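You operate a simulated robot arm through the tools that you are given. There is no shell and no other tool. Be economical: measure what you need, move in short steps, check, and stop when the job is done.

The job below is to be done with a simulated two-armed robot. You get a single attempt, and the scene is never put back.

TASK
Wind the tape in and put the reel away in its drawer.
Fine: free the tape lever first, hold the reel while you turn its knob, and shut the reel drawer at the end.

It is judged by the outcome, as a careful person would: the job done as asked, and still so three seconds after it is handed in. It fails if anything else is knocked over, pushed out of place, dropped, spilled or broken.

THE ROBOT
Two 6-joint arms with two-finger parallel grippers on one trunk, on a base that drives. Base frame: it is fixed to the floor where the robot stands at the start and does not move with it; the origin is under the middle of the robot, x ahead of it, y to its left, z up. Readings come in cm, degrees, newtons and seconds.
The left shoulder is at the start at [6, 18.7, 117.2], the right one opposite. With the tool pointing down near the work surface each hand reaches from about 10 to 60 cm from the robot's upright axis, wherever it stands, measured 20 degrees to its own side. Places, roughly: tape lever [50, 0, 80]; winding knob [50, 30, 90]; reel drawer [50, -10, 70]; drawer [60, -10, 60]. Payload 1.57 kg a hand.
The tool frame of a hand sits at the grasp point between the pads (the TCP): z along the fingers, y along the line on which they close. The tips reach 3 cm beyond it. Largest opening 11 cm; finger width 2.4, thickness 1.2; the body of the gripper, 4.8 by 11.2 cm, starts 7.8 cm behind the TCP.
Orientation is that of the tool frame in the base frame, as a unit quaternion [w, x, y, z]. With the fingers straight down and closing along the base's y, the tool's x points along the base's -x, its y along +y and its z along -z.

THE INTERFACE
- The arms move only by the tool send_rows. It takes "left_motion", "right_motion" or both (then of equal length, played together; a hand with none holds still); each is a list of rows, each a list of 7 numbers: the shift along the base's x, y, z in cm, then the turn, a rotation vector about the base's x, y, z in degrees, then the opening in per cent of the stroke, from 0 (shut) to 100 (fully open). In form: [[x, y, z, wx, wy, wz, jaw], ...]. A call has 1 to 12 rows; each row is the pose to reach, as a shift and turn from the pose commanded when the call began. Rows are played at 5 a second. More than 5 cm and 8.6 degrees between two rows, or a gripper value outside its range, and nothing of the call is played. A pose out of reach is approached as far as the arm can. The call stops where the force on the tool passes 40 N (or 10 N more than at its start, if that is more) or the arm is blocked; 0.2 s more then pass. The fingers move at their own pace (about 15.3 cm/s each) and stop on an object; they squeeze with about 41 N. The grip force told is the motor's: it shows also when the fingers shut on nothing. Time passes only in rows, and 0.2 s behind the last, so rows that repeat a pose let the fingers close. The reply holds the time, the measured pose of the TCP, the force on the tool along the base axes, the opening and the grip force, in the units named above and with some noise.
- Cameras (640 x 400 px; columns grow to the right, rows downward): "scene" is now at [0.67, -0.58, 170.06]; the picture's right is [-0.07, -1.00, 0.00], its down [-0.87, 0.06, -0.49] and it looks along [0.49, -0.04, -0.87] (base axes); focal length 296 px, centre (320, 200). "left" rides on the left gripper at [-3.6, 0, -8] in its tool frame; the picture's right is [0.00, -1.00, 0.00], its down [0.97, 0.00, -0.24] and it looks along [0.24, 0.00, 0.97] (tool axes); focal length 218 px, centre (320, 200). "right" rides on the right gripper at [-3.6, 0, -8] in its tool frame; the picture's right is [0.00, -1.00, 0.00], its down [0.97, 0.00, -0.24] and it looks along [0.24, 0.00, 0.97] (tool axes); focal length 218 px, centre (320, 200). There is no depth. A picture from a camera that has moved, and an enlarged one, comes with that camera's place and axes in the base frame and with its lens.
- grab_frame(camera): a new picture of that camera. It takes no simulated time.
- slide_trunk(by): slides the trunk up (or, below 0, down) by that many cm; the arms and the scene camera ride with it, the base frame stays. It gives what a move gives, with no picture.
- roll_base(legs): drives the robot by 1 to 6 legs, each [ahead, left, turn to the left] in cm, cm and degrees, along the robot's own axes; the way and the turn of a leg run together, so that a leg with both is an arc; at most 150 cm and 180 degrees a leg. The arms and the cameras ride along, it lands a little off, and it stops where it bumps. It gives what a move gives.
- head_to(pan, tilt): turns the head with the scene camera to pan (to the left, within 86 degrees either way) and tilt (down, from -29 to 69), counted from straight ahead of the robot. It gives what a move gives.
- inspect(camera, box): a new picture of the part [left, top, right, bottom] of that camera's present view, enlarged. It takes no simulated time.
- hand_in(): hands the job in; it is judged then, once.

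Go step by step. Nothing tells you exact positions but the pictures and the camera data: compare them with the known pose of the tool, close in by small moves and look again before you grip or let go. The budget is 120 turns and 100 pictures, counting those below and the enlarged ones. Unless the task says otherwise, let go and move clear before handing in, and close with one line.

The tools are called after ">>>" as name(argument=value, ...) on one line, values as JSON. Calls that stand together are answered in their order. send_rows: Moves the arms, as the interface text tells. Its arguments: {"type":"object","properties":{"left_motion":{"type":"array","items":{"type":"array","items":{"type":"number"}}},"right_motion":{"type":"array","items":{"type":"array","items":{"type":"number"}}}},"required":[]} The other tools are called the same way: slide_trunk (by) slides the trunk up or down; roll_base (legs) drives the base; head_to (pan, tilt) turns the head that bears the scene camera; grab_frame (camera) takes a picture; inspect (camera, box) takes an enlarged picture of a part of a camera's view; hand_in () hands the job in.

At the start:

```text
time: 0.0
left_ee_pos: [41.38, 21.86, 119.13]
left_orientation: [0.001, 0.0, 1.0, -0.001]
left_wrist_force: [0.4, -0.3, -1.2]
left_finger_gap: 10.99
left_gripper_force: 0.1
right_ee_pos: [38.63, -12.42, 123.59]
right_orientation: [0.0, 0.0, 1.0, 0.0]
right_wrist_force: [0.1, -0.1, 0.1]
right_finger_gap: 11.0
right_gripper_force: 0.0
trunk travel left (down, up): [-80.0, 19.0]
robot x, y, heading: [-0.1, -0.1, -0.4]
head pan, tilt: [-4.1, 60.4]
```

scene: 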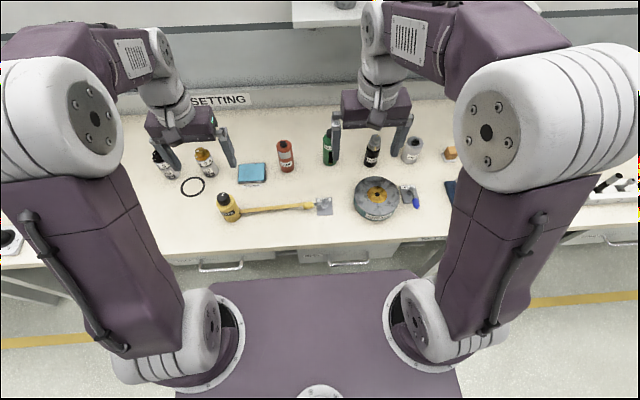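
right: 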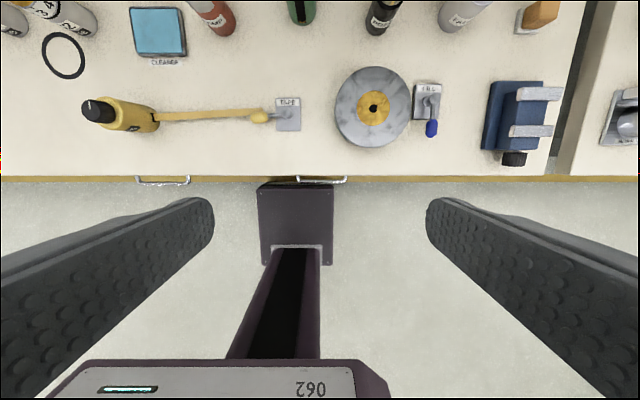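
left: 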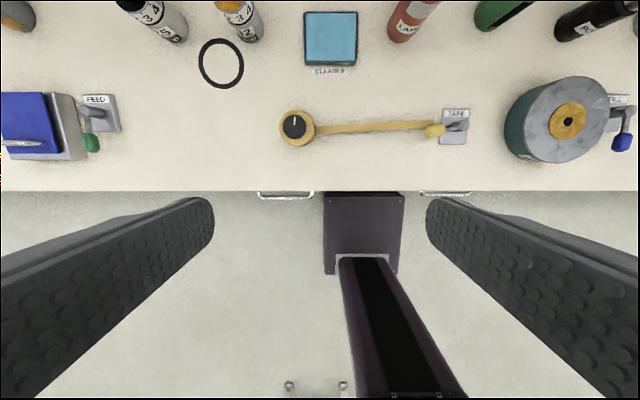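

I see a yellow tape reel with a black knob on the bench, its tape running to a lever block marked TAPE, and drawer handles below the edge. First I'll look closer.

>>> inspect(camera="scene", box=[180, 170, 440, 290])

>>> inspect(camera="left", box=[240, 80, 500, 210])

>>> inspect(camera="right", box=[60, 70, 320, 200])

```text
2.46 times, centred on (310, 230) of scene
camera zoom: at [0.67, -0.58, 170.06], right [-0.07, -1.0, 0.0], down [-0.87, 0.06, -0.49], along [0.49, -0.04, -0.87], focal length 729 px, centre (345, 126)
```

zoom: 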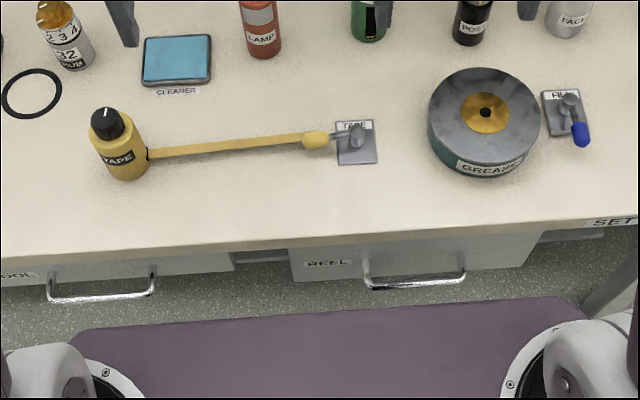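

```text
2.46 times, centred on (370, 145) of left
camera zoom: at [45.03, 21.93, 127.2], right [0.0, -1.0, 0.0], down [-0.97, 0.0, 0.24], along [-0.24, 0.0, -0.97], focal length 537 px, centre (197, 335)
```

zoom: 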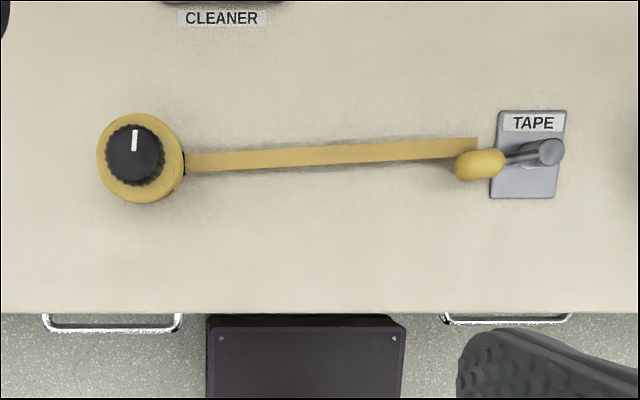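

```text
2.46 times, centred on (190, 135) of right
camera zoom: at [42.23, -12.5, 131.48], right [0.0, -1.0, 0.0], down [-0.97, 0.0, 0.24], along [-0.24, 0.0, -0.97], focal length 537 px, centre (640, 360)
```

zoom: 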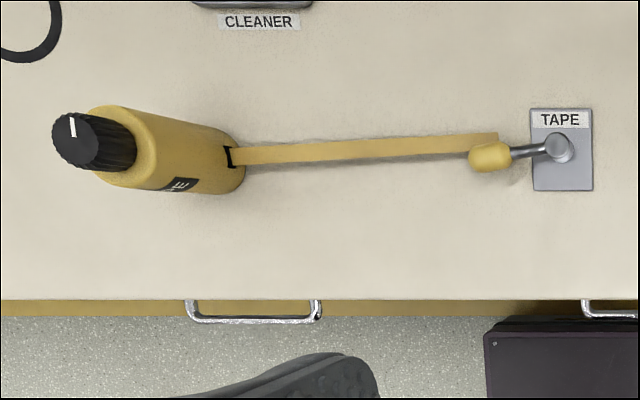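

The reel stands at about (48, 26), from z 80 to 92 with the knob on top. The lever pivots near (49, -5) and its yellow ball is near (48, 0, 84). I'll bring the right hand closer to see how the lever hinges.

>>> send_rows(right_motion=[[1.2, 1.7, -4, 0, 0, 0, 100], [2.4, 3.4, -8, 0, 0, 0, 100], [3.6, 5.1, -12, 0, 0, 0, 100], [4.8, 6.8, -16, 0, 0, 0, 100], [6, 8.5, -20, 0, 0, 0, 100], [7, 10, -23.5, 0, 0, 0, 100]])

>>> grab_frame(camera="right")

>>> grab_frame(camera="scene")

```text
time: 1.4
left_ee_pos: [41.52, 21.96, 119.09]
left_orientation: [0.0, 0.001, 1.0, -0.001]
left_wrist_force: [1.1, 0.1, 0.5]
left_finger_gap: 11.01
left_gripper_force: 0.1
right_ee_pos: [46.15, -2.75, 99.93]
right_orientation: [0.0, 0.0, 1.0, 0.001]
right_wrist_force: [-0.3, -0.5, 0.6]
right_finger_gap: 11.0
right_gripper_force: 0.0
trunk travel left (down, up): [-80.0, 19.0]
robot x, y, heading: [-0.15, 0.29, -0.3]
head pan, tilt: [-4.1, 60.4]
```

```text
93 pictures are left
camera right: at [49.79, -2.61, 107.98], right [0.0, -1.0, 0.0], down [-0.97, 0.0, 0.24], along [-0.24, 0.0, -0.97], focal length 218 px, centre (320, 200)
```

right: 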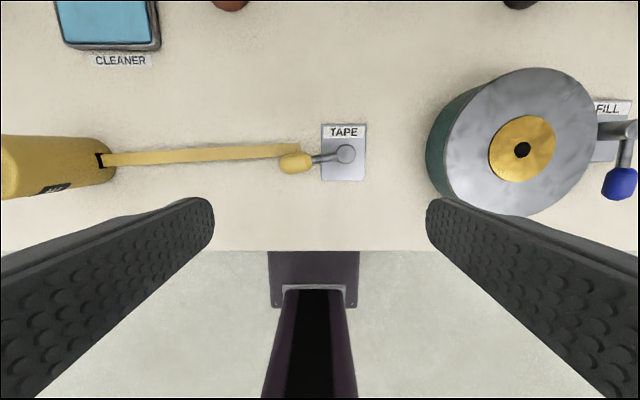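

```text
92 pictures are left
camera scene: at [0.82, -0.52, 170.06], right [-0.07, -1.0, 0.0], down [-0.87, 0.06, -0.49], along [0.49, -0.04, -0.87], focal length 296 px, centre (320, 200)
```

scene: 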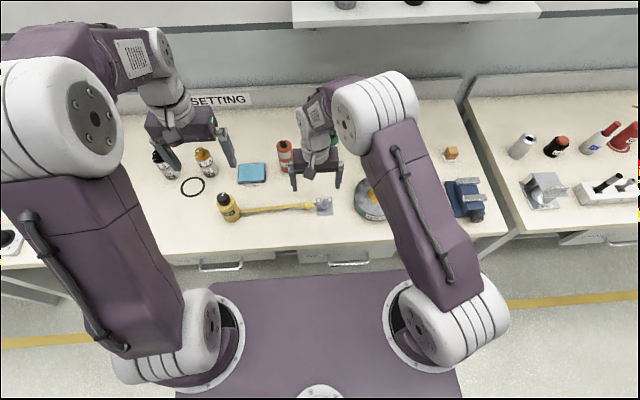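

>>> inspect(camera="right", box=[260, 110, 390, 190])

>>> inspect(camera="scene", box=[290, 180, 350, 220])

```text
4.92 times, centred on (325, 150) of right
camera zoom: at [49.79, -2.61, 107.98], right [0.0, -1.0, 0.0], down [-0.97, 0.0, 0.24], along [-0.24, 0.0, -0.97], focal length 1074 px, centre (295, 446)
```

zoom: 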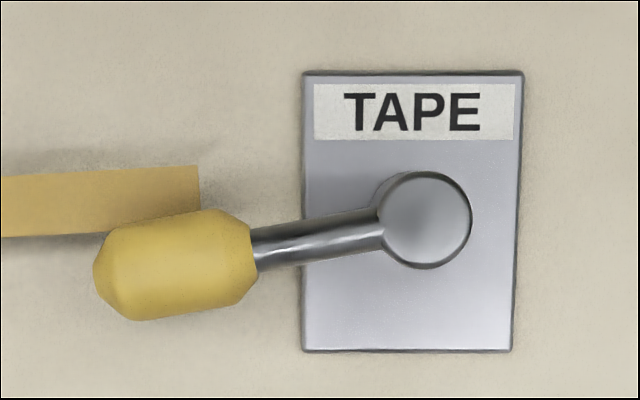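

```text
10.00 times, centred on (320, 200) of scene
camera zoom: at [0.82, -0.52, 170.06], right [-0.07, -1.0, 0.0], down [-0.87, 0.06, -0.49], along [0.49, -0.04, -0.87], focal length 2960 px, centre (320, 200)
```

zoom: 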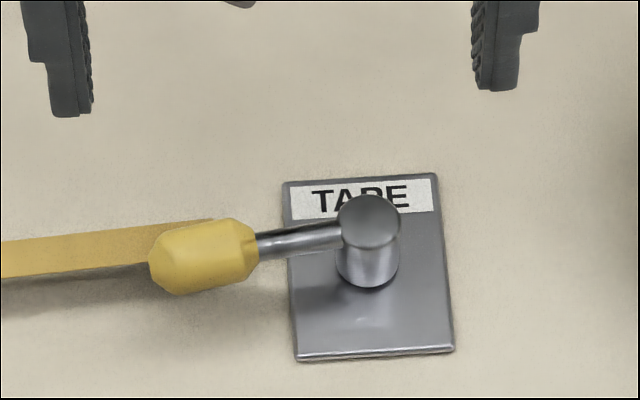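

The TAPE lever turns on an upright post and points to +y, over the tape's end. I'll turn the right hand about -80° so it can grip the yellow ball across its width, then hover above it.

>>> send_rows(right_motion=[[0.2, 0.3, -0.5, 0, 0, -8, 100], [0.4, 0.6, -1, 0, 0, -16, 90], [0.6, 0.9, -1.5, 0, 0, -24, 80], [0.8, 1.2, -2, 0, 0, -32, 70], [1, 1.5, -2.5, 0, 0, -40, 60], [1.2, 1.8, -3, 0, 0, -48, 50], [1.4, 2.1, -3.5, 0, 0, -56, 50], [1.6, 2.4, -4, 0, 0, -64, 50], [1.8, 2.7, -4.5, 0, 0, -72, 50], [1.8, 2.7, -5, 0, 0, -80, 50], [1.8, 2.7, -5, 0, 0, -80, 50]])

>>> grab_frame(camera="right")

```text
time: 3.8
left_ee_pos: [41.39, 22.08, 119.1]
left_orientation: [0.001, 0.0, 1.0, -0.001]
left_wrist_force: [0.5, 0.1, -0.9]
left_finger_gap: 10.99
left_gripper_force: 0.1
right_ee_pos: [47.39, 0.01, 94.93]
right_orientation: [0.0, 0.643, 0.766, 0.0]
right_wrist_force: [-0.9, 0.5, 0.5]
right_finger_gap: 5.47
right_gripper_force: 0.0
trunk travel left (down, up): [-80.0, 19.0]
robot x, y, heading: [-0.48, -0.02, -0.0]
head pan, tilt: [-4.1, 60.4]
```

```text
89 pictures are left
camera right: at [48.03, -3.43, 103.01], right [-0.99, -0.17, 0.0], down [-0.17, 0.96, 0.24], along [-0.04, 0.24, -0.97], focal length 218 px, centre (320, 200)
```

right: 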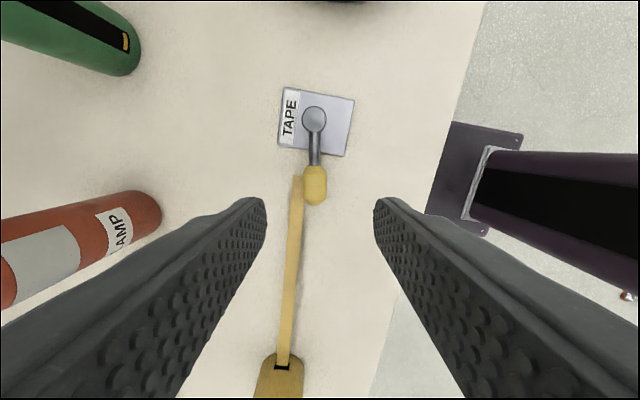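

The lever lies straight under the fingers, with the ball at about (47.9, 0.2). I'll move down and grip it.

>>> send_rows(right_motion=[[0.5, 0.2, -3, 0, 0, 0, 50], [0.5, 0.2, -6, 0, 0, 0, 50], [0.5, 0.2, -9.3, 0, 0, 0, 50], [0.5, 0.2, -9.3, 0, 0, 0, 20], [0.5, 0.2, -9.3, 0, 0, 0, 5], [0.5, 0.2, -9.3, 0, 0, 0, 5]])

>>> grab_frame(camera="right")

```text
time: 5.2
left_ee_pos: [41.39, 22.01, 119.13]
left_orientation: [0.001, 0.0, 1.0, -0.002]
left_wrist_force: [-0.4, -0.3, 0.3]
left_finger_gap: 11.0
left_gripper_force: 0.1
right_ee_pos: [47.93, 0.17, 85.51]
right_orientation: [0.0, 0.642, 0.766, -0.001]
right_wrist_force: [-4.7, 0.4, -5.7]
right_finger_gap: 2.16
right_gripper_force: 34.6
trunk travel left (down, up): [-80.0, 19.0]
robot x, y, heading: [-0.29, 0.14, -0.1]
head pan, tilt: [-4.1, 60.4]
```

```text
88 pictures are left
camera right: at [48.52, -3.23, 93.62], right [-0.98, -0.17, 0.0], down [-0.17, 0.96, 0.24], along [-0.04, 0.24, -0.97], focal length 218 px, centre (320, 200)
```

right: 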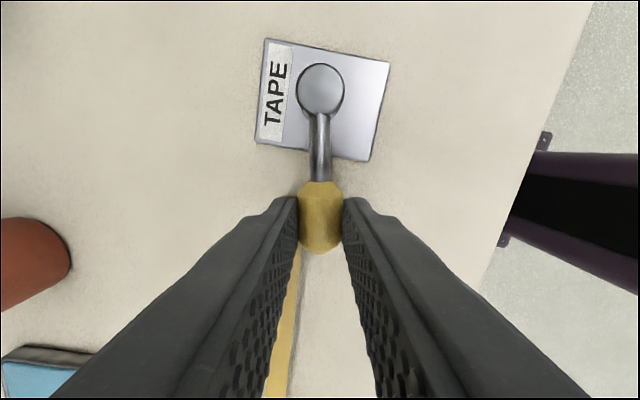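

The ball is gripped. I'll swing it a little towards the robot about the post and feel whether it moves.

>>> send_rows(right_motion=[[-0.39, -0.09, 0, 0, 0, 4, 5], [-0.79, -0.2, 0, 0, 0, 8, 5], [-1.17, -0.35, 0, 0, 0, 12, 5], [-1.55, -0.52, 0, 0, 0, 16, 5], [-2.25, -0.93, 0, 0, 0, 24, 5], [-2.9, -1.44, 0, 0, 0, 32, 5]])

>>> grab_frame(camera="right")

```text
time: 6.6
left_ee_pos: [41.41, 22.12, 119.06]
left_orientation: [0.001, 0.0, 1.0, -0.001]
left_wrist_force: [-0.2, 0.6, 0.1]
left_finger_gap: 11.0
left_gripper_force: 0.0
right_ee_pos: [44.87, -1.21, 85.51]
right_orientation: [0.0, 0.405, 0.914, 0.0]
right_wrist_force: [-5.8, 7.2, -11.6]
right_finger_gap: 2.13
right_gripper_force: 34.4
trunk travel left (down, up): [-80.0, 19.0]
robot x, y, heading: [-0.13, -0.04, -0.3]
head pan, tilt: [-4.1, 60.4]
```

```text
87 pictures are left
camera right: at [47.37, -3.77, 93.63], right [-0.74, -0.67, 0.0], down [-0.65, 0.72, 0.24], along [-0.16, 0.18, -0.97], focal length 218 px, centre (320, 200)
```

right: 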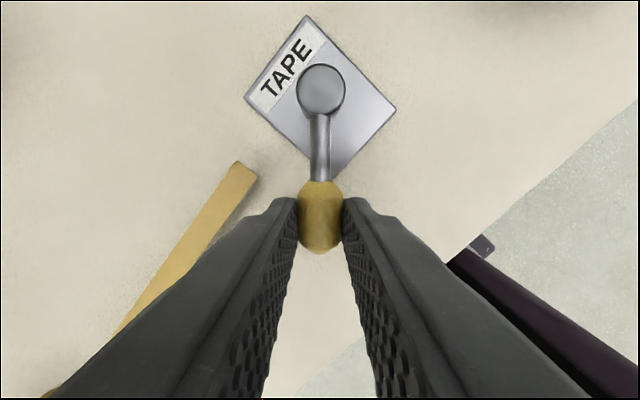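

It swings freely that way, so I'll carry on to its stop.

>>> send_rows(right_motion=[[-0.56, -0.6, 0, 0, 0, 8, 5], [-1.03, -1.26, 0, 0, 0, 16, 5], [-1.41, -1.99, 0, 0, 0, 24, 5], [-1.69, -2.76, 0, 0, 0, 32, 5], [-1.85, -3.56, 0, 0, 0, 40, 5], [-1.9, -4.38, 0, 0, 0, 48, 5], [-1.84, -5.2, 0, 0, 0, 56, 5]])

>>> grab_frame(camera="right")

```text
time: 8.2
left_ee_pos: [41.27, 22.66, 119.04]
left_orientation: [0.001, -0.001, 1.0, -0.004]
left_wrist_force: [-0.8, 0.4, 1.1]
left_finger_gap: 11.01
left_gripper_force: 0.0
right_ee_pos: [43.06, -5.7, 85.55]
right_orientation: [0.0, -0.072, 0.997, -0.003]
right_wrist_force: [-12.8, 28.8, -13.8]
right_finger_gap: 2.34
right_gripper_force: 35.9
trunk travel left (down, up): [-80.0, 19.0]
robot x, y, heading: [-0.13, 0.09, 0.4]
head pan, tilt: [-4.1, 60.4]
```

```text
86 pictures are left
camera right: at [46.69, -5.09, 93.64], right [0.14, -0.99, 0.01], down [-0.96, -0.14, 0.24], along [-0.24, -0.04, -0.97], focal length 218 px, centre (320, 200)
```

right: 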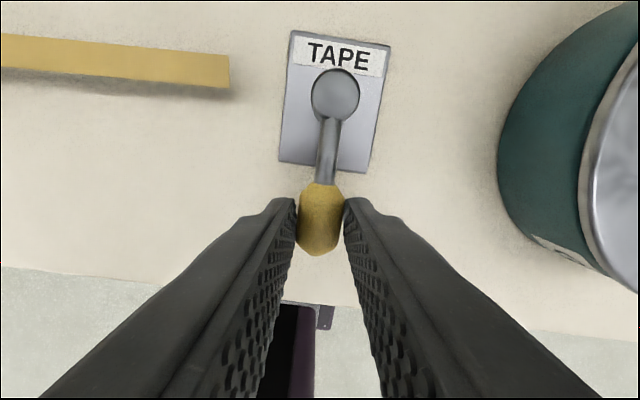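

The lever has reached its stop, pointing towards the robot. I'll let go and lift clear, then check that it stays there.

>>> send_rows(right_motion=[[0, 0.3, 0, 0, 0, -4, 30], [0, 0.3, 0, 0, 0, -8, 50], [0, 0.3, 4, 0, 0, -8, 50], [0, 0.3, 8, 0, 0, -8, 50], [0, 0.3, 12, 0, 0, -8, 50]])

>>> grab_frame(camera="right")

>>> inspect(camera="scene", box=[180, 170, 440, 290])

```text
time: 9.4
left_ee_pos: [41.28, 22.07, 119.13]
left_orientation: [0.0, 0.0, 1.0, -0.001]
left_wrist_force: [-0.1, 0.2, -0.1]
left_finger_gap: 10.99
left_gripper_force: 0.1
right_ee_pos: [43.14, -5.96, 97.86]
right_orientation: [-0.001, 0.0, 1.0, 0.0]
right_wrist_force: [0.4, -0.7, -0.5]
right_finger_gap: 5.49
right_gripper_force: 0.1
trunk travel left (down, up): [-80.0, 19.0]
robot x, y, heading: [-0.22, 0.11, 0.0]
head pan, tilt: [-4.1, 60.4]
```

```text
85 pictures are left
camera right: at [46.74, -5.94, 105.79], right [0.0, -1.0, 0.0], down [-0.97, 0.0, 0.24], along [-0.24, 0.0, -0.97], focal length 218 px, centre (320, 200)
```

right: 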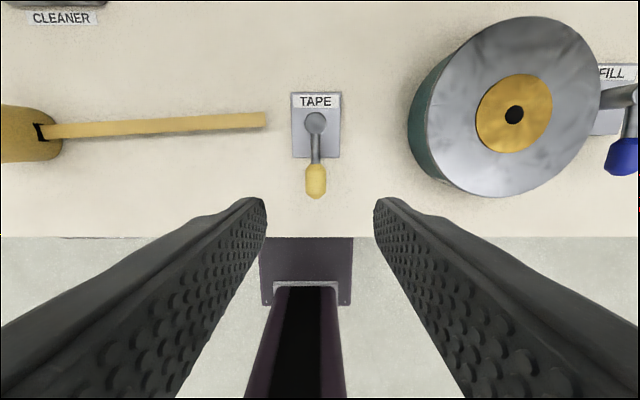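

```text
2.46 times, centred on (310, 230) of scene
camera zoom: at [0.57, -0.47, 170.05], right [-0.07, -1.0, 0.0], down [-0.87, 0.06, -0.49], along [0.49, -0.04, -0.87], focal length 729 px, centre (345, 126)
```

zoom: 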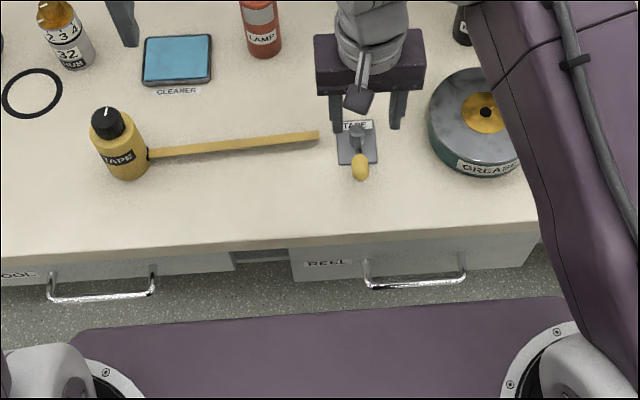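

The lever is free and stays. Next, the left hand will turn sideways (fingers towards -y, tilted down) to hold the reel body from its +y side, well away from the tape slot.

>>> send_rows(left_motion=[[0.6, 1.5, -1, 0, 0, -7.5, 100], [1.2, 3, -2, 0, 0, -15, 100], [1.8, 4.5, -3, 0, 0, -22.5, 100], [2.4, 6, -4, 0, 0, -30, 100], [3, 7.5, -5, 0, 0, -37.5, 100], [3.6, 9, -6, 0, 0, -45, 100], [4.2, 10.5, -7, 0, 0, -52.5, 100], [4.8, 12, -8, 0, 0, -60, 100], [5.4, 13.5, -9, 0, 0, -67.5, 100], [6, 15, -10, 0, 0, -75, 100], [6.4, 16, -10, 0, 0, -82.5, 100], [6.7, 17, -10, 0, 0, -90, 100]])

>>> send_rows(left_motion=[[0, 0, -2, -7, 0, 0, 95], [0, 0, -4, -14, 0, 0, 95], [0, 0, -6, -21, 0, 0, 95], [0, 0, -8, -28, 0, 0, 95], [0, 0, -10, -35, 0, 0, 95], [0, 0, -12, -42, 0, 0, 95], [0, 0, -14, -49, 0, 0, 95], [0, 0, -16, -55, 0, 0, 95], [0, 0, -16, -55, 0, 0, 95]])

>>> grab_frame(camera="left")

>>> grab_frame(camera="scene")

```text
time: 12.0
left_ee_pos: [47.92, 38.96, 109.04]
left_orientation: [0.001, 0.708, 0.706, -0.002]
left_wrist_force: [0.5, 0.2, -0.4]
left_finger_gap: 10.98
left_gripper_force: 0.0
right_ee_pos: [43.24, -6.09, 97.66]
right_orientation: [0.0, 0.001, 1.0, 0.0]
right_wrist_force: [-0.6, -0.4, 0.4]
right_finger_gap: 5.49
right_gripper_force: 0.2
trunk travel left (down, up): [-80.0, 19.0]
robot x, y, heading: [0.13, 0.19, 0.1]
head pan, tilt: [-4.1, 60.4]
```

```text
time: 14.0
left_ee_pos: [42.18, 35.01, 96.44]
left_orientation: [0.326, 0.628, 0.626, -0.328]
left_wrist_force: [0.0, -0.3, 0.5]
left_finger_gap: 10.45
left_gripper_force: 0.0
left hand out of reach, approached as far as the arm can: row 5, 6, 7, 8, 9
right_ee_pos: [43.16, -6.02, 97.77]
right_orientation: [0.0, -0.001, 1.0, 0.001]
right_wrist_force: [-0.7, -0.4, -0.3]
right_finger_gap: 5.5
right_gripper_force: 0.0
trunk travel left (down, up): [-80.0, 19.0]
robot x, y, heading: [-0.18, -0.27, 0.2]
head pan, tilt: [-4.1, 60.4]
```

```text
83 pictures are left
camera left: at [42.09, 39.48, 103.94], right [-1.0, 0.0, 0.0], down [0.0, 0.75, -0.66], along [0.0, -0.66, -0.75], focal length 218 px, centre (320, 200)
```

left: 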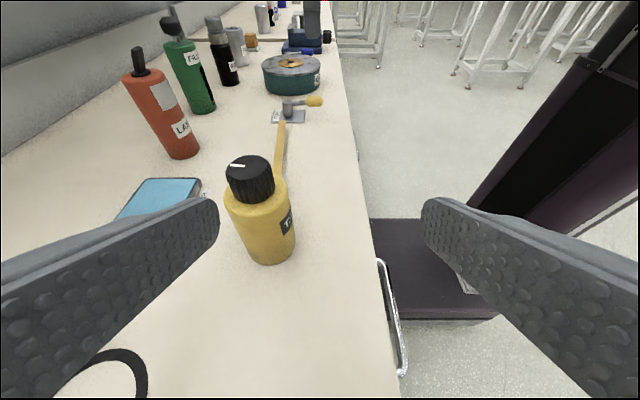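

```text
82 pictures are left
camera scene: at [0.68, -0.55, 170.06], right [-0.07, -1.0, 0.0], down [-0.87, 0.06, -0.49], along [0.49, -0.04, -0.87], focal length 296 px, centre (320, 200)
```

scene: 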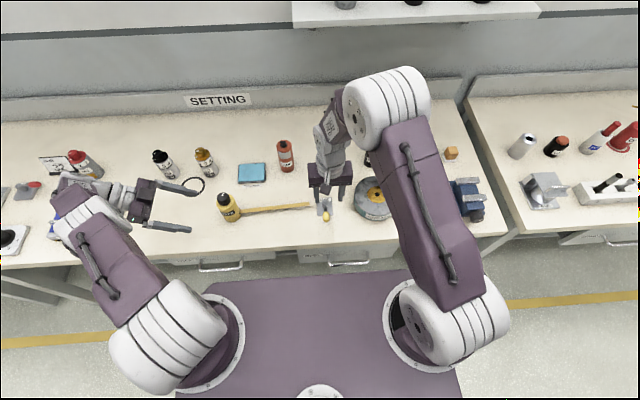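

The left arm is at the end of its reach here, and the right would be short of the knob too. I'll raise the left hand and shift the base about 20 cm to the left.

>>> send_rows(left_motion=[[-2.5, -2, 3.5, 0, 0, 0, 95], [-5, -4, 7, 0, 0, 0, 95], [-6, -6, 10, 0, 0, 0, 95], [-6, -6, 10, 0, 0, 0, 95]])

>>> roll_base(legs=[[0, 20, 0]])

>>> grab_frame(camera="scene")

>>> grab_frame(camera="left")

```text
time: 15.0
left_ee_pos: [36.16, 29.2, 106.05]
left_orientation: [0.327, 0.627, 0.626, -0.328]
left_wrist_force: [-1.3, 0.2, 0.7]
left_finger_gap: 10.47
left_gripper_force: 0.1
right_ee_pos: [43.12, -6.07, 97.65]
right_orientation: [0.0, 0.0, 1.0, 0.0]
right_wrist_force: [0.3, 0.4, 0.1]
right_finger_gap: 5.5
right_gripper_force: 0.0
trunk travel left (down, up): [-80.0, 19.0]
robot x, y, heading: [-0.07, -0.04, -0.1]
head pan, tilt: [-4.1, 60.4]
```

```text
time: 16.6
left_ee_pos: [35.7, 49.8, 106.17]
left_orientation: [0.328, 0.624, 0.63, -0.325]
left_wrist_force: [-0.2, 0.4, 0.4]
left_finger_gap: 10.44
left_gripper_force: 0.0
right_ee_pos: [43.11, 14.59, 97.56]
right_orientation: [0.0, -0.005, 1.0, 0.001]
right_wrist_force: [-0.4, 0.0, 1.0]
right_finger_gap: 5.51
right_gripper_force: 0.0
trunk travel left (down, up): [-80.0, 19.0]
robot x, y, heading: [-0.02, 20.01, 0.7]
head pan, tilt: [-4.1, 60.4]
```

```text
81 pictures are left
camera scene: at [0.56, 19.66, 170.06], right [-0.06, -1.0, 0.0], down [-0.87, 0.05, -0.49], along [0.49, -0.03, -0.87], focal length 296 px, centre (320, 200)
```

scene: 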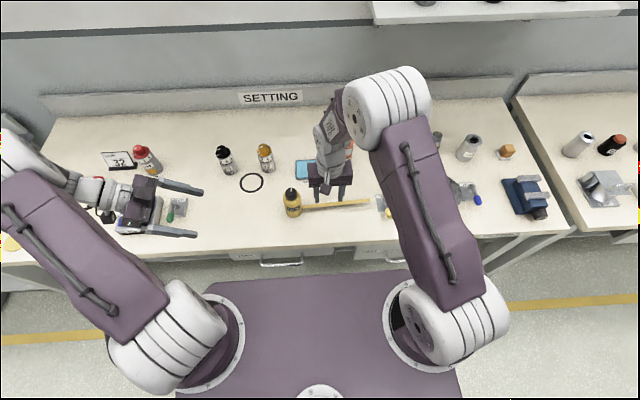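

```text
80 pictures are left
camera left: at [35.6, 54.27, 113.77], right [-1.0, -0.01, 0.0], down [-0.01, 0.75, -0.66], along [0.01, -0.66, -0.75], focal length 218 px, centre (320, 200)
```

left: 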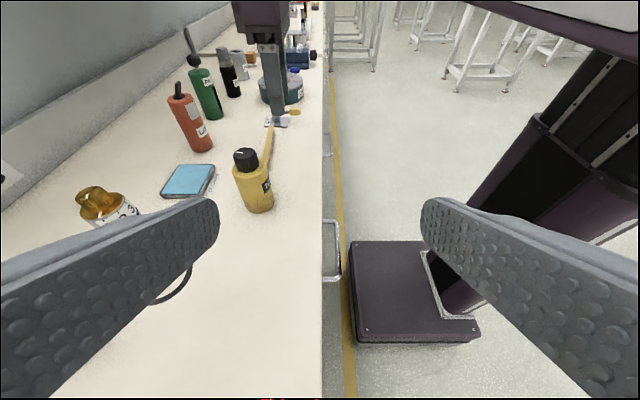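

Now both arms have room. I'll bring the left hand to a standoff along its approach to the reel.

>>> send_rows(left_motion=[[3, -2, -2, 0, 0, 0, 95], [6, -4, -4, 0, 0, 0, 95], [9, -6, -7, 0, 0, 0, 95], [12.4, -8, -10, 0, 0, 0, 95], [12.4, -9, -11.2, 0, 0, 0, 95], [12.4, -9, -11.2, 0, 0, 0, 95]])

>>> grab_frame(camera="left")

```text
time: 18.0
left_ee_pos: [48.03, 40.87, 94.74]
left_orientation: [0.329, 0.624, 0.63, -0.325]
left_wrist_force: [-1.2, -1.4, 0.8]
left_finger_gap: 10.43
left_gripper_force: 0.0
right_ee_pos: [43.14, 14.87, 97.63]
right_orientation: [0.0, -0.005, 1.0, -0.001]
right_wrist_force: [0.2, 0.6, -0.5]
right_finger_gap: 5.48
right_gripper_force: 0.1
trunk travel left (down, up): [-80.0, 19.0]
robot x, y, heading: [-0.18, 20.68, 0.6]
head pan, tilt: [-4.1, 60.4]
```

```text
79 pictures are left
camera left: at [47.97, 45.36, 102.34], right [-1.0, -0.01, 0.0], down [-0.01, 0.75, -0.66], along [0.01, -0.66, -0.75], focal length 218 px, centre (320, 200)
```

left: 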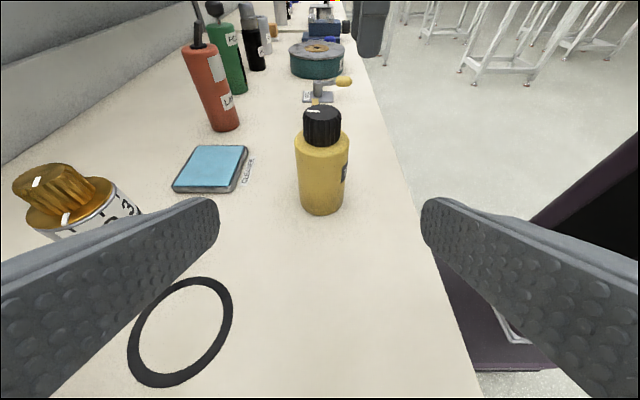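

The reel is centred between the fingers. I'll slide in along the tool axis, checking before I close.

>>> send_rows(left_motion=[[0, -3, -2.1, 0, 0, 0, 75], [0, -6, -4.2, 0, 0, 0, 75], [0, -9, -6.3, 0, 0, 0, 75], [0, -12, -8.4, 0, 0, 0, 75], [0, -12, -8.4, 0, 0, 0, 75]])

>>> grab_frame(camera="left")

>>> grab_frame(camera="scene")

```text
time: 19.2
left_ee_pos: [48.13, 29.1, 86.3]
left_orientation: [0.328, 0.625, 0.63, -0.326]
left_wrist_force: [0.5, -0.5, -0.3]
left_finger_gap: 8.28
left_gripper_force: 0.0
right_ee_pos: [43.12, 14.97, 97.56]
right_orientation: [0.0, -0.006, 1.0, 0.0]
right_wrist_force: [0.3, 0.0, 0.5]
right_finger_gap: 5.5
right_gripper_force: 0.1
trunk travel left (down, up): [-80.0, 19.0]
robot x, y, heading: [-0.2, 20.16, 0.6]
head pan, tilt: [-4.1, 60.4]
```

```text
78 pictures are left
camera left: at [48.05, 33.55, 93.96], right [-1.0, -0.01, 0.0], down [-0.01, 0.75, -0.66], along [0.01, -0.66, -0.75], focal length 218 px, centre (320, 200)
```

left: 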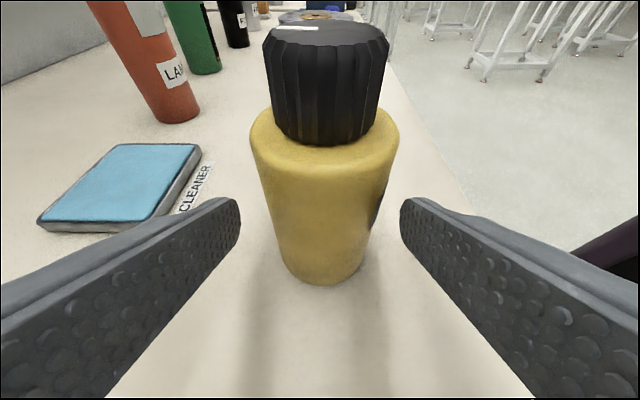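

```text
77 pictures are left
camera scene: at [0.54, 19.97, 170.06], right [-0.06, -1.0, 0.0], down [-0.87, 0.05, -0.49], along [0.49, -0.03, -0.87], focal length 296 px, centre (320, 200)
```

scene: 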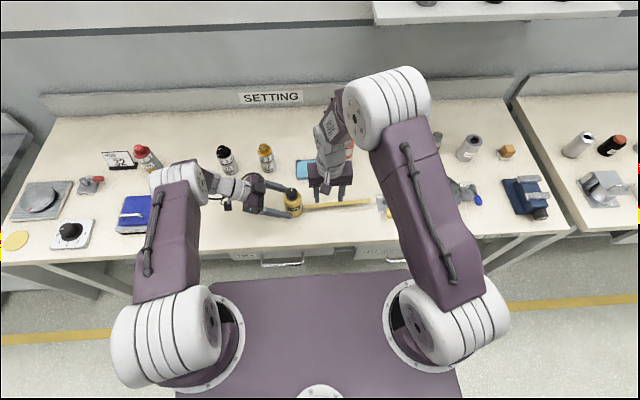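

Well centred. I'll move in the last bit and close on the reel body.

>>> send_rows(left_motion=[[0, -1.3, -1.2, 0, 0, 0, 75], [0, -2.7, -2.4, 0, 0, 0, 75], [0, -2.7, -2.4, 0, 0, 0, 60], [0, -2.7, -2.4, 0, 0, 0, 50], [0, -2.7, -2.4, 0, 0, 0, 40], [0, -2.7, -2.4, 0, 0, 0, 40]])

>>> grab_frame(camera="left")

```text
time: 20.6
left_ee_pos: [48.03, 26.18, 84.25]
left_orientation: [0.329, 0.624, 0.63, -0.325]
left_wrist_force: [1.2, 0.0, 0.6]
left_finger_gap: 5.72
left_gripper_force: 41.1
right_ee_pos: [43.18, 14.92, 97.66]
right_orientation: [0.0, -0.005, 1.0, 0.0]
right_wrist_force: [0.1, -1.0, -0.3]
right_finger_gap: 5.49
right_gripper_force: 0.2
trunk travel left (down, up): [-80.0, 19.0]
robot x, y, heading: [-0.02, 20.11, 0.6]
head pan, tilt: [-4.1, 60.4]
```

```text
76 pictures are left
camera left: at [48.05, 30.72, 91.89], right [-1.0, -0.01, 0.0], down [-0.01, 0.75, -0.66], along [0.01, -0.66, -0.75], focal length 218 px, centre (320, 200)
```

left: 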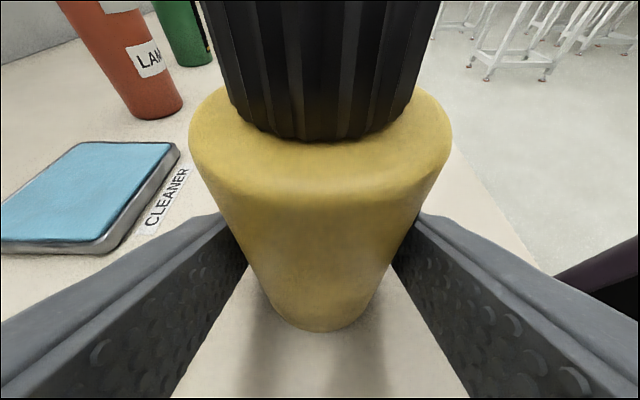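

The reel is held. Now I'll bring the right hand over the knob.

>>> send_rows(right_motion=[[0, 0, 4, 0, 0, 0, 55], [1.6, 3.7, 5, 0, 0, 0, 55], [3.2, 7.4, 5, 0, 0, 0, 55], [4.85, 11, 5, 0, 0, 0, 55], [4.85, 11, 5, 0, 0, 0, 55]])

>>> grab_frame(camera="right")

```text
time: 21.8
left_ee_pos: [48.08, 26.28, 84.33]
left_orientation: [0.328, 0.624, 0.63, -0.326]
left_wrist_force: [0.5, 1.4, -0.1]
left_finger_gap: 5.69
left_gripper_force: 40.9
right_ee_pos: [48.29, 25.6, 102.5]
right_orientation: [0.0, -0.004, 1.0, 0.0]
right_wrist_force: [0.9, -0.4, -0.1]
right_finger_gap: 6.01
right_gripper_force: 0.2
trunk travel left (down, up): [-80.0, 19.0]
robot x, y, heading: [-0.06, 20.31, 0.6]
head pan, tilt: [-4.1, 60.4]
```

```text
75 pictures are left
camera right: at [51.86, 25.7, 110.49], right [0.01, -1.0, 0.0], down [-0.97, -0.01, 0.24], along [-0.24, 0.0, -0.97], focal length 218 px, centre (320, 200)
```

right: 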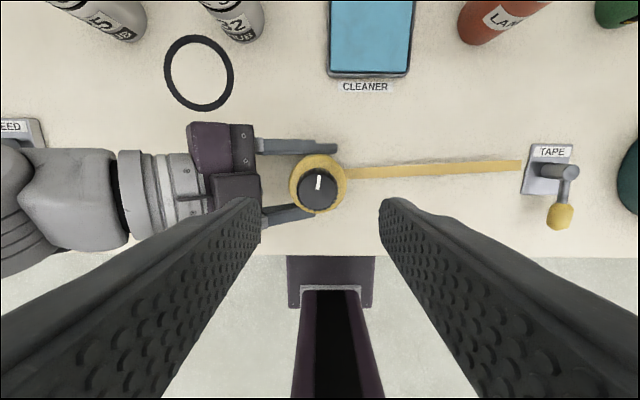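

The knob centre is at about (48.4, 26.0). I'll move down around it with a modest opening and stop just above the reel body.

>>> send_rows(right_motion=[[0.1, 0.3, -3, 0, 0, 0, 45], [0.1, 0.3, -6, 0, 0, 0, 45], [0.1, 0.3, -8.5, 0, 0, 0, 45], [0.1, 0.3, -9.8, 0, 0, 0, 45], [0.1, 0.3, -9.8, 0, 0, 0, 45]])

>>> grab_frame(camera="right")

>>> grab_frame(camera="left")

```text
time: 23.0
left_ee_pos: [48.11, 26.26, 84.26]
left_orientation: [0.328, 0.625, 0.63, -0.325]
left_wrist_force: [-0.4, 0.2, -0.1]
left_finger_gap: 5.71
left_gripper_force: 41.5
right_ee_pos: [48.15, 26.15, 92.8]
right_orientation: [0.0, -0.006, 1.0, 0.0]
right_wrist_force: [-0.5, 0.6, 0.1]
right_finger_gap: 4.92
right_gripper_force: 0.1
trunk travel left (down, up): [-80.0, 19.0]
robot x, y, heading: [-0.27, 20.36, 0.7]
head pan, tilt: [-4.1, 60.4]
```

```text
74 pictures are left
camera right: at [51.76, 26.16, 100.89], right [0.01, -1.0, 0.0], down [-0.97, -0.01, 0.24], along [-0.24, 0.0, -0.97], focal length 218 px, centre (320, 200)
```

right: 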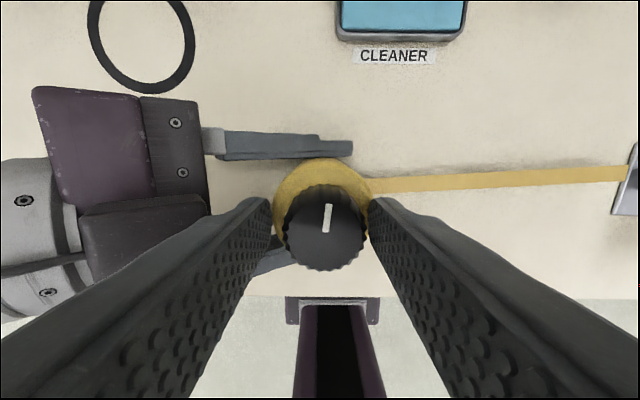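

```text
73 pictures are left
camera left: at [48.06, 30.73, 91.89], right [-1.0, -0.01, 0.0], down [-0.01, 0.75, -0.66], along [0.01, -0.66, -0.75], focal length 218 px, centre (320, 200)
```

left: 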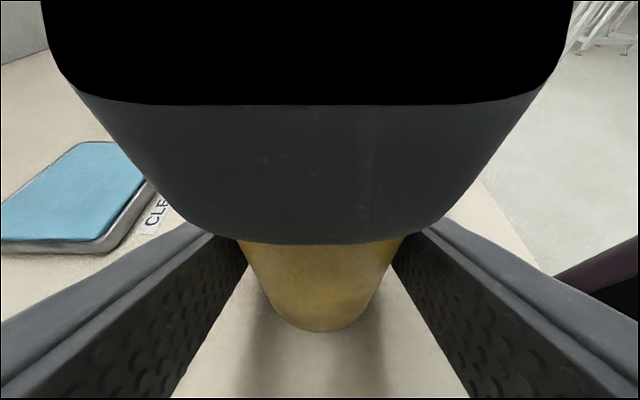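

The knob sits between the fingers. I'll close on it and try a turn counter-clockwise, watching the tape's length.

>>> send_rows(right_motion=[[0.2, -0.1, 0, 0, 0, 0, 30], [0.2, -0.1, 0, 0, 0, 0, 15], [0.2, -0.1, 0, 0, 0, 0, 15], [0.2, -0.1, 0, 0, 0, 8, 15], [0.2, -0.1, 0, 0, 0, 16, 15], [0.2, -0.1, 0, 0, 0, 24, 15], [0.2, -0.1, 0, 0, 0, 32, 15], [0.2, -0.1, 0, 0, 0, 40, 15]])

>>> grab_frame(camera="right")

>>> grab_frame(camera="scene")

```text
time: 24.8
left_ee_pos: [47.99, 26.19, 84.3]
left_orientation: [0.327, 0.625, 0.629, -0.326]
left_wrist_force: [4.4, -13.5, 0.0]
left_finger_gap: 5.7
left_gripper_force: 40.7
right_ee_pos: [48.32, 26.14, 92.96]
right_orientation: [0.0, -0.347, 0.938, 0.0]
right_wrist_force: [-3.9, 13.2, 1.9]
right_finger_gap: 3.48
right_gripper_force: 41.0
trunk travel left (down, up): [-80.0, 19.0]
robot x, y, heading: [0.09, 20.46, 0.4]
head pan, tilt: [-4.1, 60.4]
```

```text
72 pictures are left
camera right: at [51.06, 28.54, 100.96], right [0.65, -0.76, 0.0], down [-0.74, -0.63, 0.24], along [-0.18, -0.15, -0.97], focal length 218 px, centre (320, 200)
```

right: 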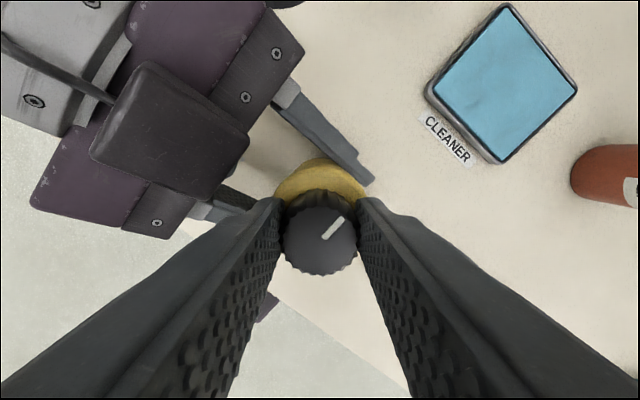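

```text
71 pictures are left
camera scene: at [0.57, 19.91, 170.06], right [-0.06, -1.0, 0.0], down [-0.87, 0.05, -0.49], along [0.49, -0.03, -0.87], focal length 296 px, centre (320, 200)
```

scene: 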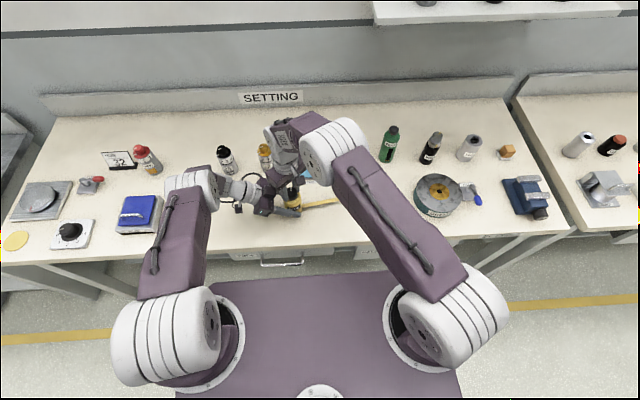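

The knob did not follow (its mark still points +x), so that way is its stop. I'll turn clockwise from here.

>>> send_rows(right_motion=[[0, 0, 0, 0, 0, -8, 15], [0, 0, 0, 0, 0, -16, 15], [0, 0, 0, 0, 0, -24, 15], [0, 0, 0, 0, 0, -32, 15], [0, 0, 0, 0, 0, -40, 15], [0, 0, 0, 0, 0, -48, 15]])

>>> grab_frame(camera="right")

```text
time: 26.2
left_ee_pos: [47.98, 26.25, 84.31]
left_orientation: [0.328, 0.625, 0.629, -0.326]
left_wrist_force: [-8.3, -1.5, 4.5]
left_finger_gap: 5.67
left_gripper_force: 41.0
right_ee_pos: [48.32, 26.05, 92.96]
right_orientation: [0.001, 0.067, 0.998, -0.001]
right_wrist_force: [8.6, 0.2, -0.4]
right_finger_gap: 3.43
right_gripper_force: 40.5
trunk travel left (down, up): [-80.0, 19.0]
robot x, y, heading: [-0.14, 20.75, 0.5]
head pan, tilt: [-4.1, 60.4]
```

```text
70 pictures are left
camera right: at [51.93, 25.55, 100.96], right [-0.13, -0.99, 0.0], down [-0.96, 0.13, 0.24], along [-0.24, 0.03, -0.97], focal length 218 px, centre (320, 200)
```

right: 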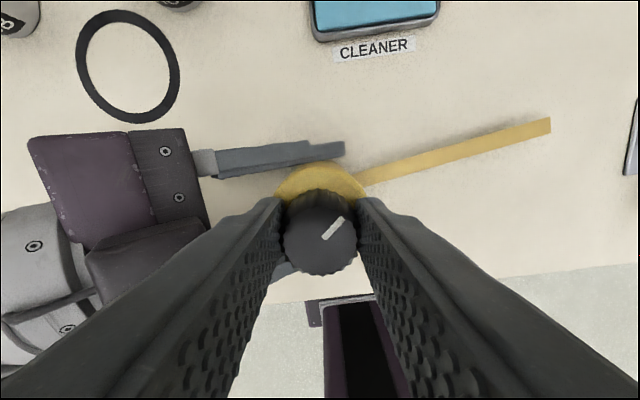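

Clockwise works: the mark turned with the hand and the tape end moved in from y≈0 to about 6.5. I'll carry on.

>>> send_rows(right_motion=[[0, 0, 0, 0, 0, -8, 15], [0, 0, 0, 0, 0, -16, 15], [0, 0, 0, 0, 0, -24, 15], [0, 0, 0, 0, 0, -32, 15], [0, 0, 0, 0, 0, -40, 15], [0, 0, 0, 0, 0, -48, 15], [0, 0, 0, 0, 0, -56, 15], [0, 0, 0, 0, 0, -64, 15], [0, 0, 0, 0, 0, -72, 15], [0, 0, 0, 0, 0, -80, 15], [0, 0, 0, 0, 0, -88, 15]])

>>> grab_frame(camera="right")

>>> grab_frame(camera="scene")

```text
time: 28.6
left_ee_pos: [48.02, 26.33, 84.32]
left_orientation: [0.329, 0.624, 0.63, -0.324]
left_wrist_force: [12.2, 24.4, -12.4]
left_finger_gap: 5.69
left_gripper_force: 41.2
right_ee_pos: [48.07, 26.13, 92.9]
right_orientation: [0.0, 0.741, 0.672, -0.001]
right_wrist_force: [-13.5, -19.7, 28.6]
right_finger_gap: 3.48
right_gripper_force: 41.5
trunk travel left (down, up): [-80.0, 19.0]
robot x, y, heading: [0.0, 20.41, 0.7]
head pan, tilt: [-4.1, 60.4]
```

```text
69 pictures are left
camera right: at [47.73, 22.57, 100.95], right [-1.0, 0.1, 0.0], down [0.09, 0.97, 0.24], along [0.02, 0.24, -0.97], focal length 218 px, centre (320, 200)
```

right: 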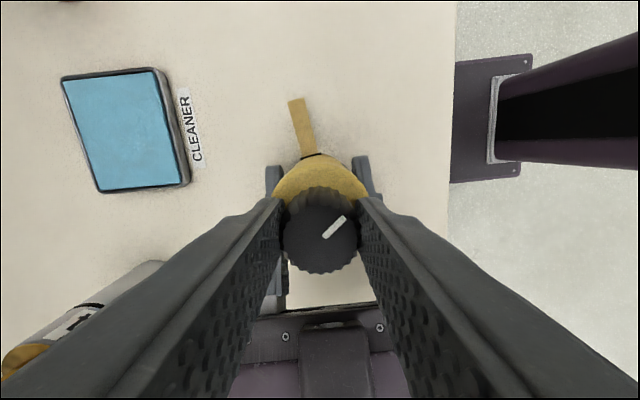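

```text
68 pictures are left
camera scene: at [0.3, 19.97, 170.06], right [-0.06, -1.0, 0.0], down [-0.87, 0.05, -0.5], along [0.49, -0.03, -0.87], focal length 296 px, centre (320, 200)
```

scene: 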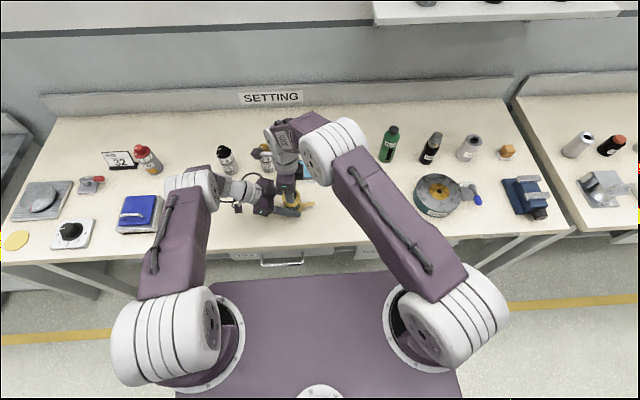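

Only about 5 cm of tape is still out. Force has built up, so I'll relax the right grip, re-centre, and turn on.

>>> send_rows(right_motion=[[0, 0, 0, 0, 0, 0, 45], [0, 0, 0, 0, 0, 0, 45], [0, 0, 0, 0, 0, 0, 45]])

>>> inspect(camera="right", box=[220, 80, 420, 320])

```text
time: 29.4
left_ee_pos: [48.11, 26.21, 84.45]
left_orientation: [0.329, 0.624, 0.63, -0.325]
left_wrist_force: [0.4, -1.9, 5.0]
left_finger_gap: 5.69
left_gripper_force: 40.6
right_ee_pos: [48.25, 26.05, 92.78]
right_orientation: [-0.001, 0.74, 0.673, 0.001]
right_wrist_force: [-0.2, 0.7, -0.4]
right_finger_gap: 4.96
right_gripper_force: 0.0
trunk travel left (down, up): [-80.0, 19.0]
robot x, y, heading: [-0.46, 20.15, 0.8]
head pan, tilt: [-4.1, 60.4]
```

```text
1.67 times, centred on (320, 200) of right
camera zoom: at [47.9, 22.46, 100.85], right [-1.0, 0.1, 0.0], down [0.09, 0.97, 0.24], along [0.02, 0.24, -0.97], focal length 364 px, centre (320, 200)
```

zoom: 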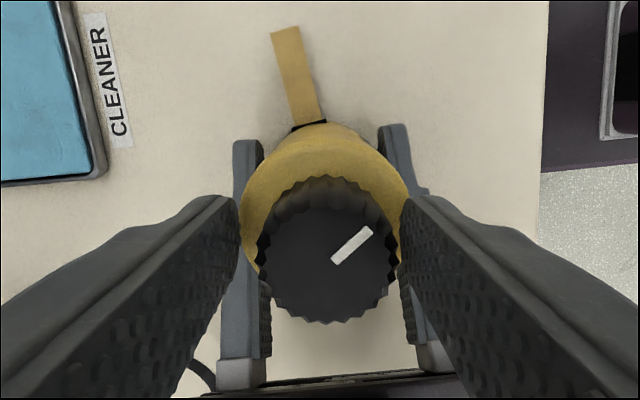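

>>> send_rows(right_motion=[[-0.2, 0, 0, 0, 0, 0, 30], [-0.2, 0, 0, 0, 0, 0, 15], [-0.2, 0, 0, 0, 0, 0, 15], [-0.2, 0, 0, 0, 0, -8, 15], [-0.2, 0, 0, 0, 0, -16, 15], [-0.2, 0, 0, 0, 0, -24, 15], [-0.2, 0, 0, 0, 0, -32, 15], [-0.2, 0, 0, 0, 0, -40, 15], [-0.2, 0, 0, 0, 0, -48, 15]])

>>> grab_frame(camera="right")

```text
time: 31.4
left_ee_pos: [48.13, 26.28, 84.4]
left_orientation: [0.329, 0.624, 0.63, -0.325]
left_wrist_force: [15.6, -12.4, 3.7]
left_finger_gap: 5.71
left_gripper_force: 40.6
right_ee_pos: [47.86, 26.0, 92.76]
right_orientation: [-0.004, 0.949, 0.315, -0.002]
right_wrist_force: [-17.3, 9.2, 1.2]
right_finger_gap: 3.48
right_gripper_force: 41.2
trunk travel left (down, up): [-80.0, 19.0]
robot x, y, heading: [0.08, 20.6, 0.4]
head pan, tilt: [-4.1, 60.4]
```

```text
66 pictures are left
camera right: at [45.11, 23.8, 100.88], right [-0.6, 0.8, 0.01], down [0.78, 0.58, 0.24], along [0.19, 0.15, -0.97], focal length 218 px, centre (320, 200)
```

right: 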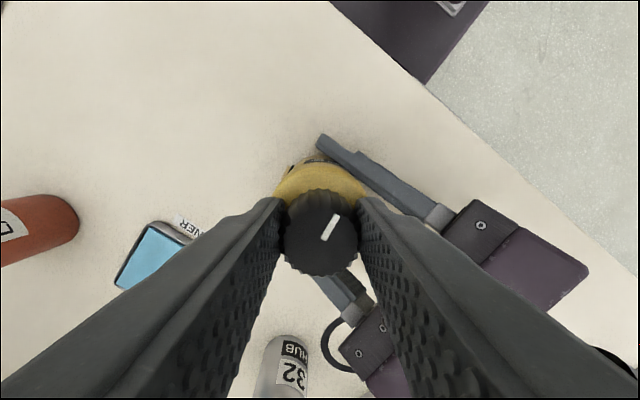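

>>> inspect(camera="right", box=[260, 120, 390, 220])

>>> send_rows(right_motion=[[0, 0, 0, 0, 0, -8, 15], [0, 0, 0, 0, 0, -14, 15]])

>>> inspect(camera="right", box=[260, 120, 390, 220])

```text
4.00 times, centred on (325, 170) of right
camera zoom: at [45.11, 23.8, 100.88], right [-0.6, 0.8, 0.01], down [0.78, 0.58, 0.24], along [0.19, 0.15, -0.97], focal length 873 px, centre (300, 320)
```

zoom: 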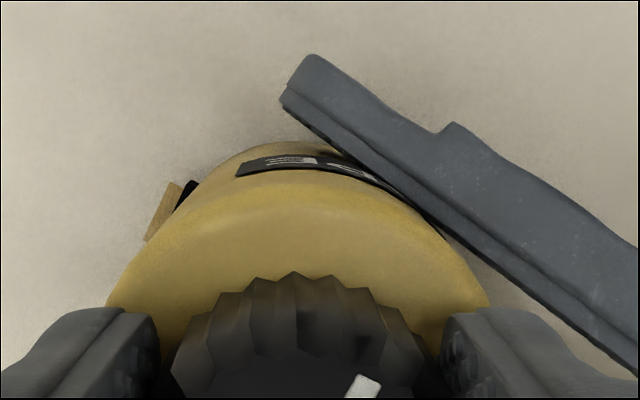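

```text
time: 31.7
left_ee_pos: [48.24, 26.07, 84.38]
left_orientation: [0.331, 0.623, 0.63, -0.325]
left_wrist_force: [2.4, 0.6, 1.0]
left_finger_gap: 5.77
left_gripper_force: 41.3
right_ee_pos: [48.14, 25.35, 92.88]
right_orientation: [-0.012, 0.955, 0.297, -0.003]
right_wrist_force: [-3.2, -1.5, 3.9]
right_finger_gap: 3.48
right_gripper_force: 40.9
right hand out of reach, approached as far as the arm can: row 1
trunk travel left (down, up): [-80.0, 19.0]
robot x, y, heading: [0.02, 20.23, 0.6]
head pan, tilt: [-4.1, 60.4]
stopped in row 1 (left hand): the force on the tool passed its limit (the readings are from after the stop); the commanded pose is now the measured one
```

```text
4.00 times, centred on (325, 170) of right
camera zoom: at [45.31, 23.21, 100.94], right [-0.57, 0.82, 0.03], down [0.8, 0.55, 0.24], along [0.19, 0.16, -0.97], focal length 873 px, centre (300, 320)
```

zoom: 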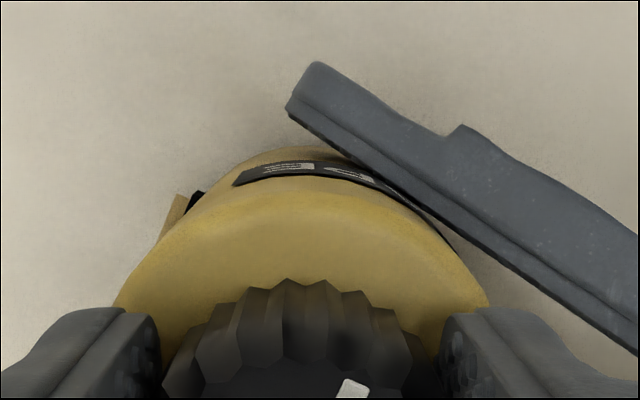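

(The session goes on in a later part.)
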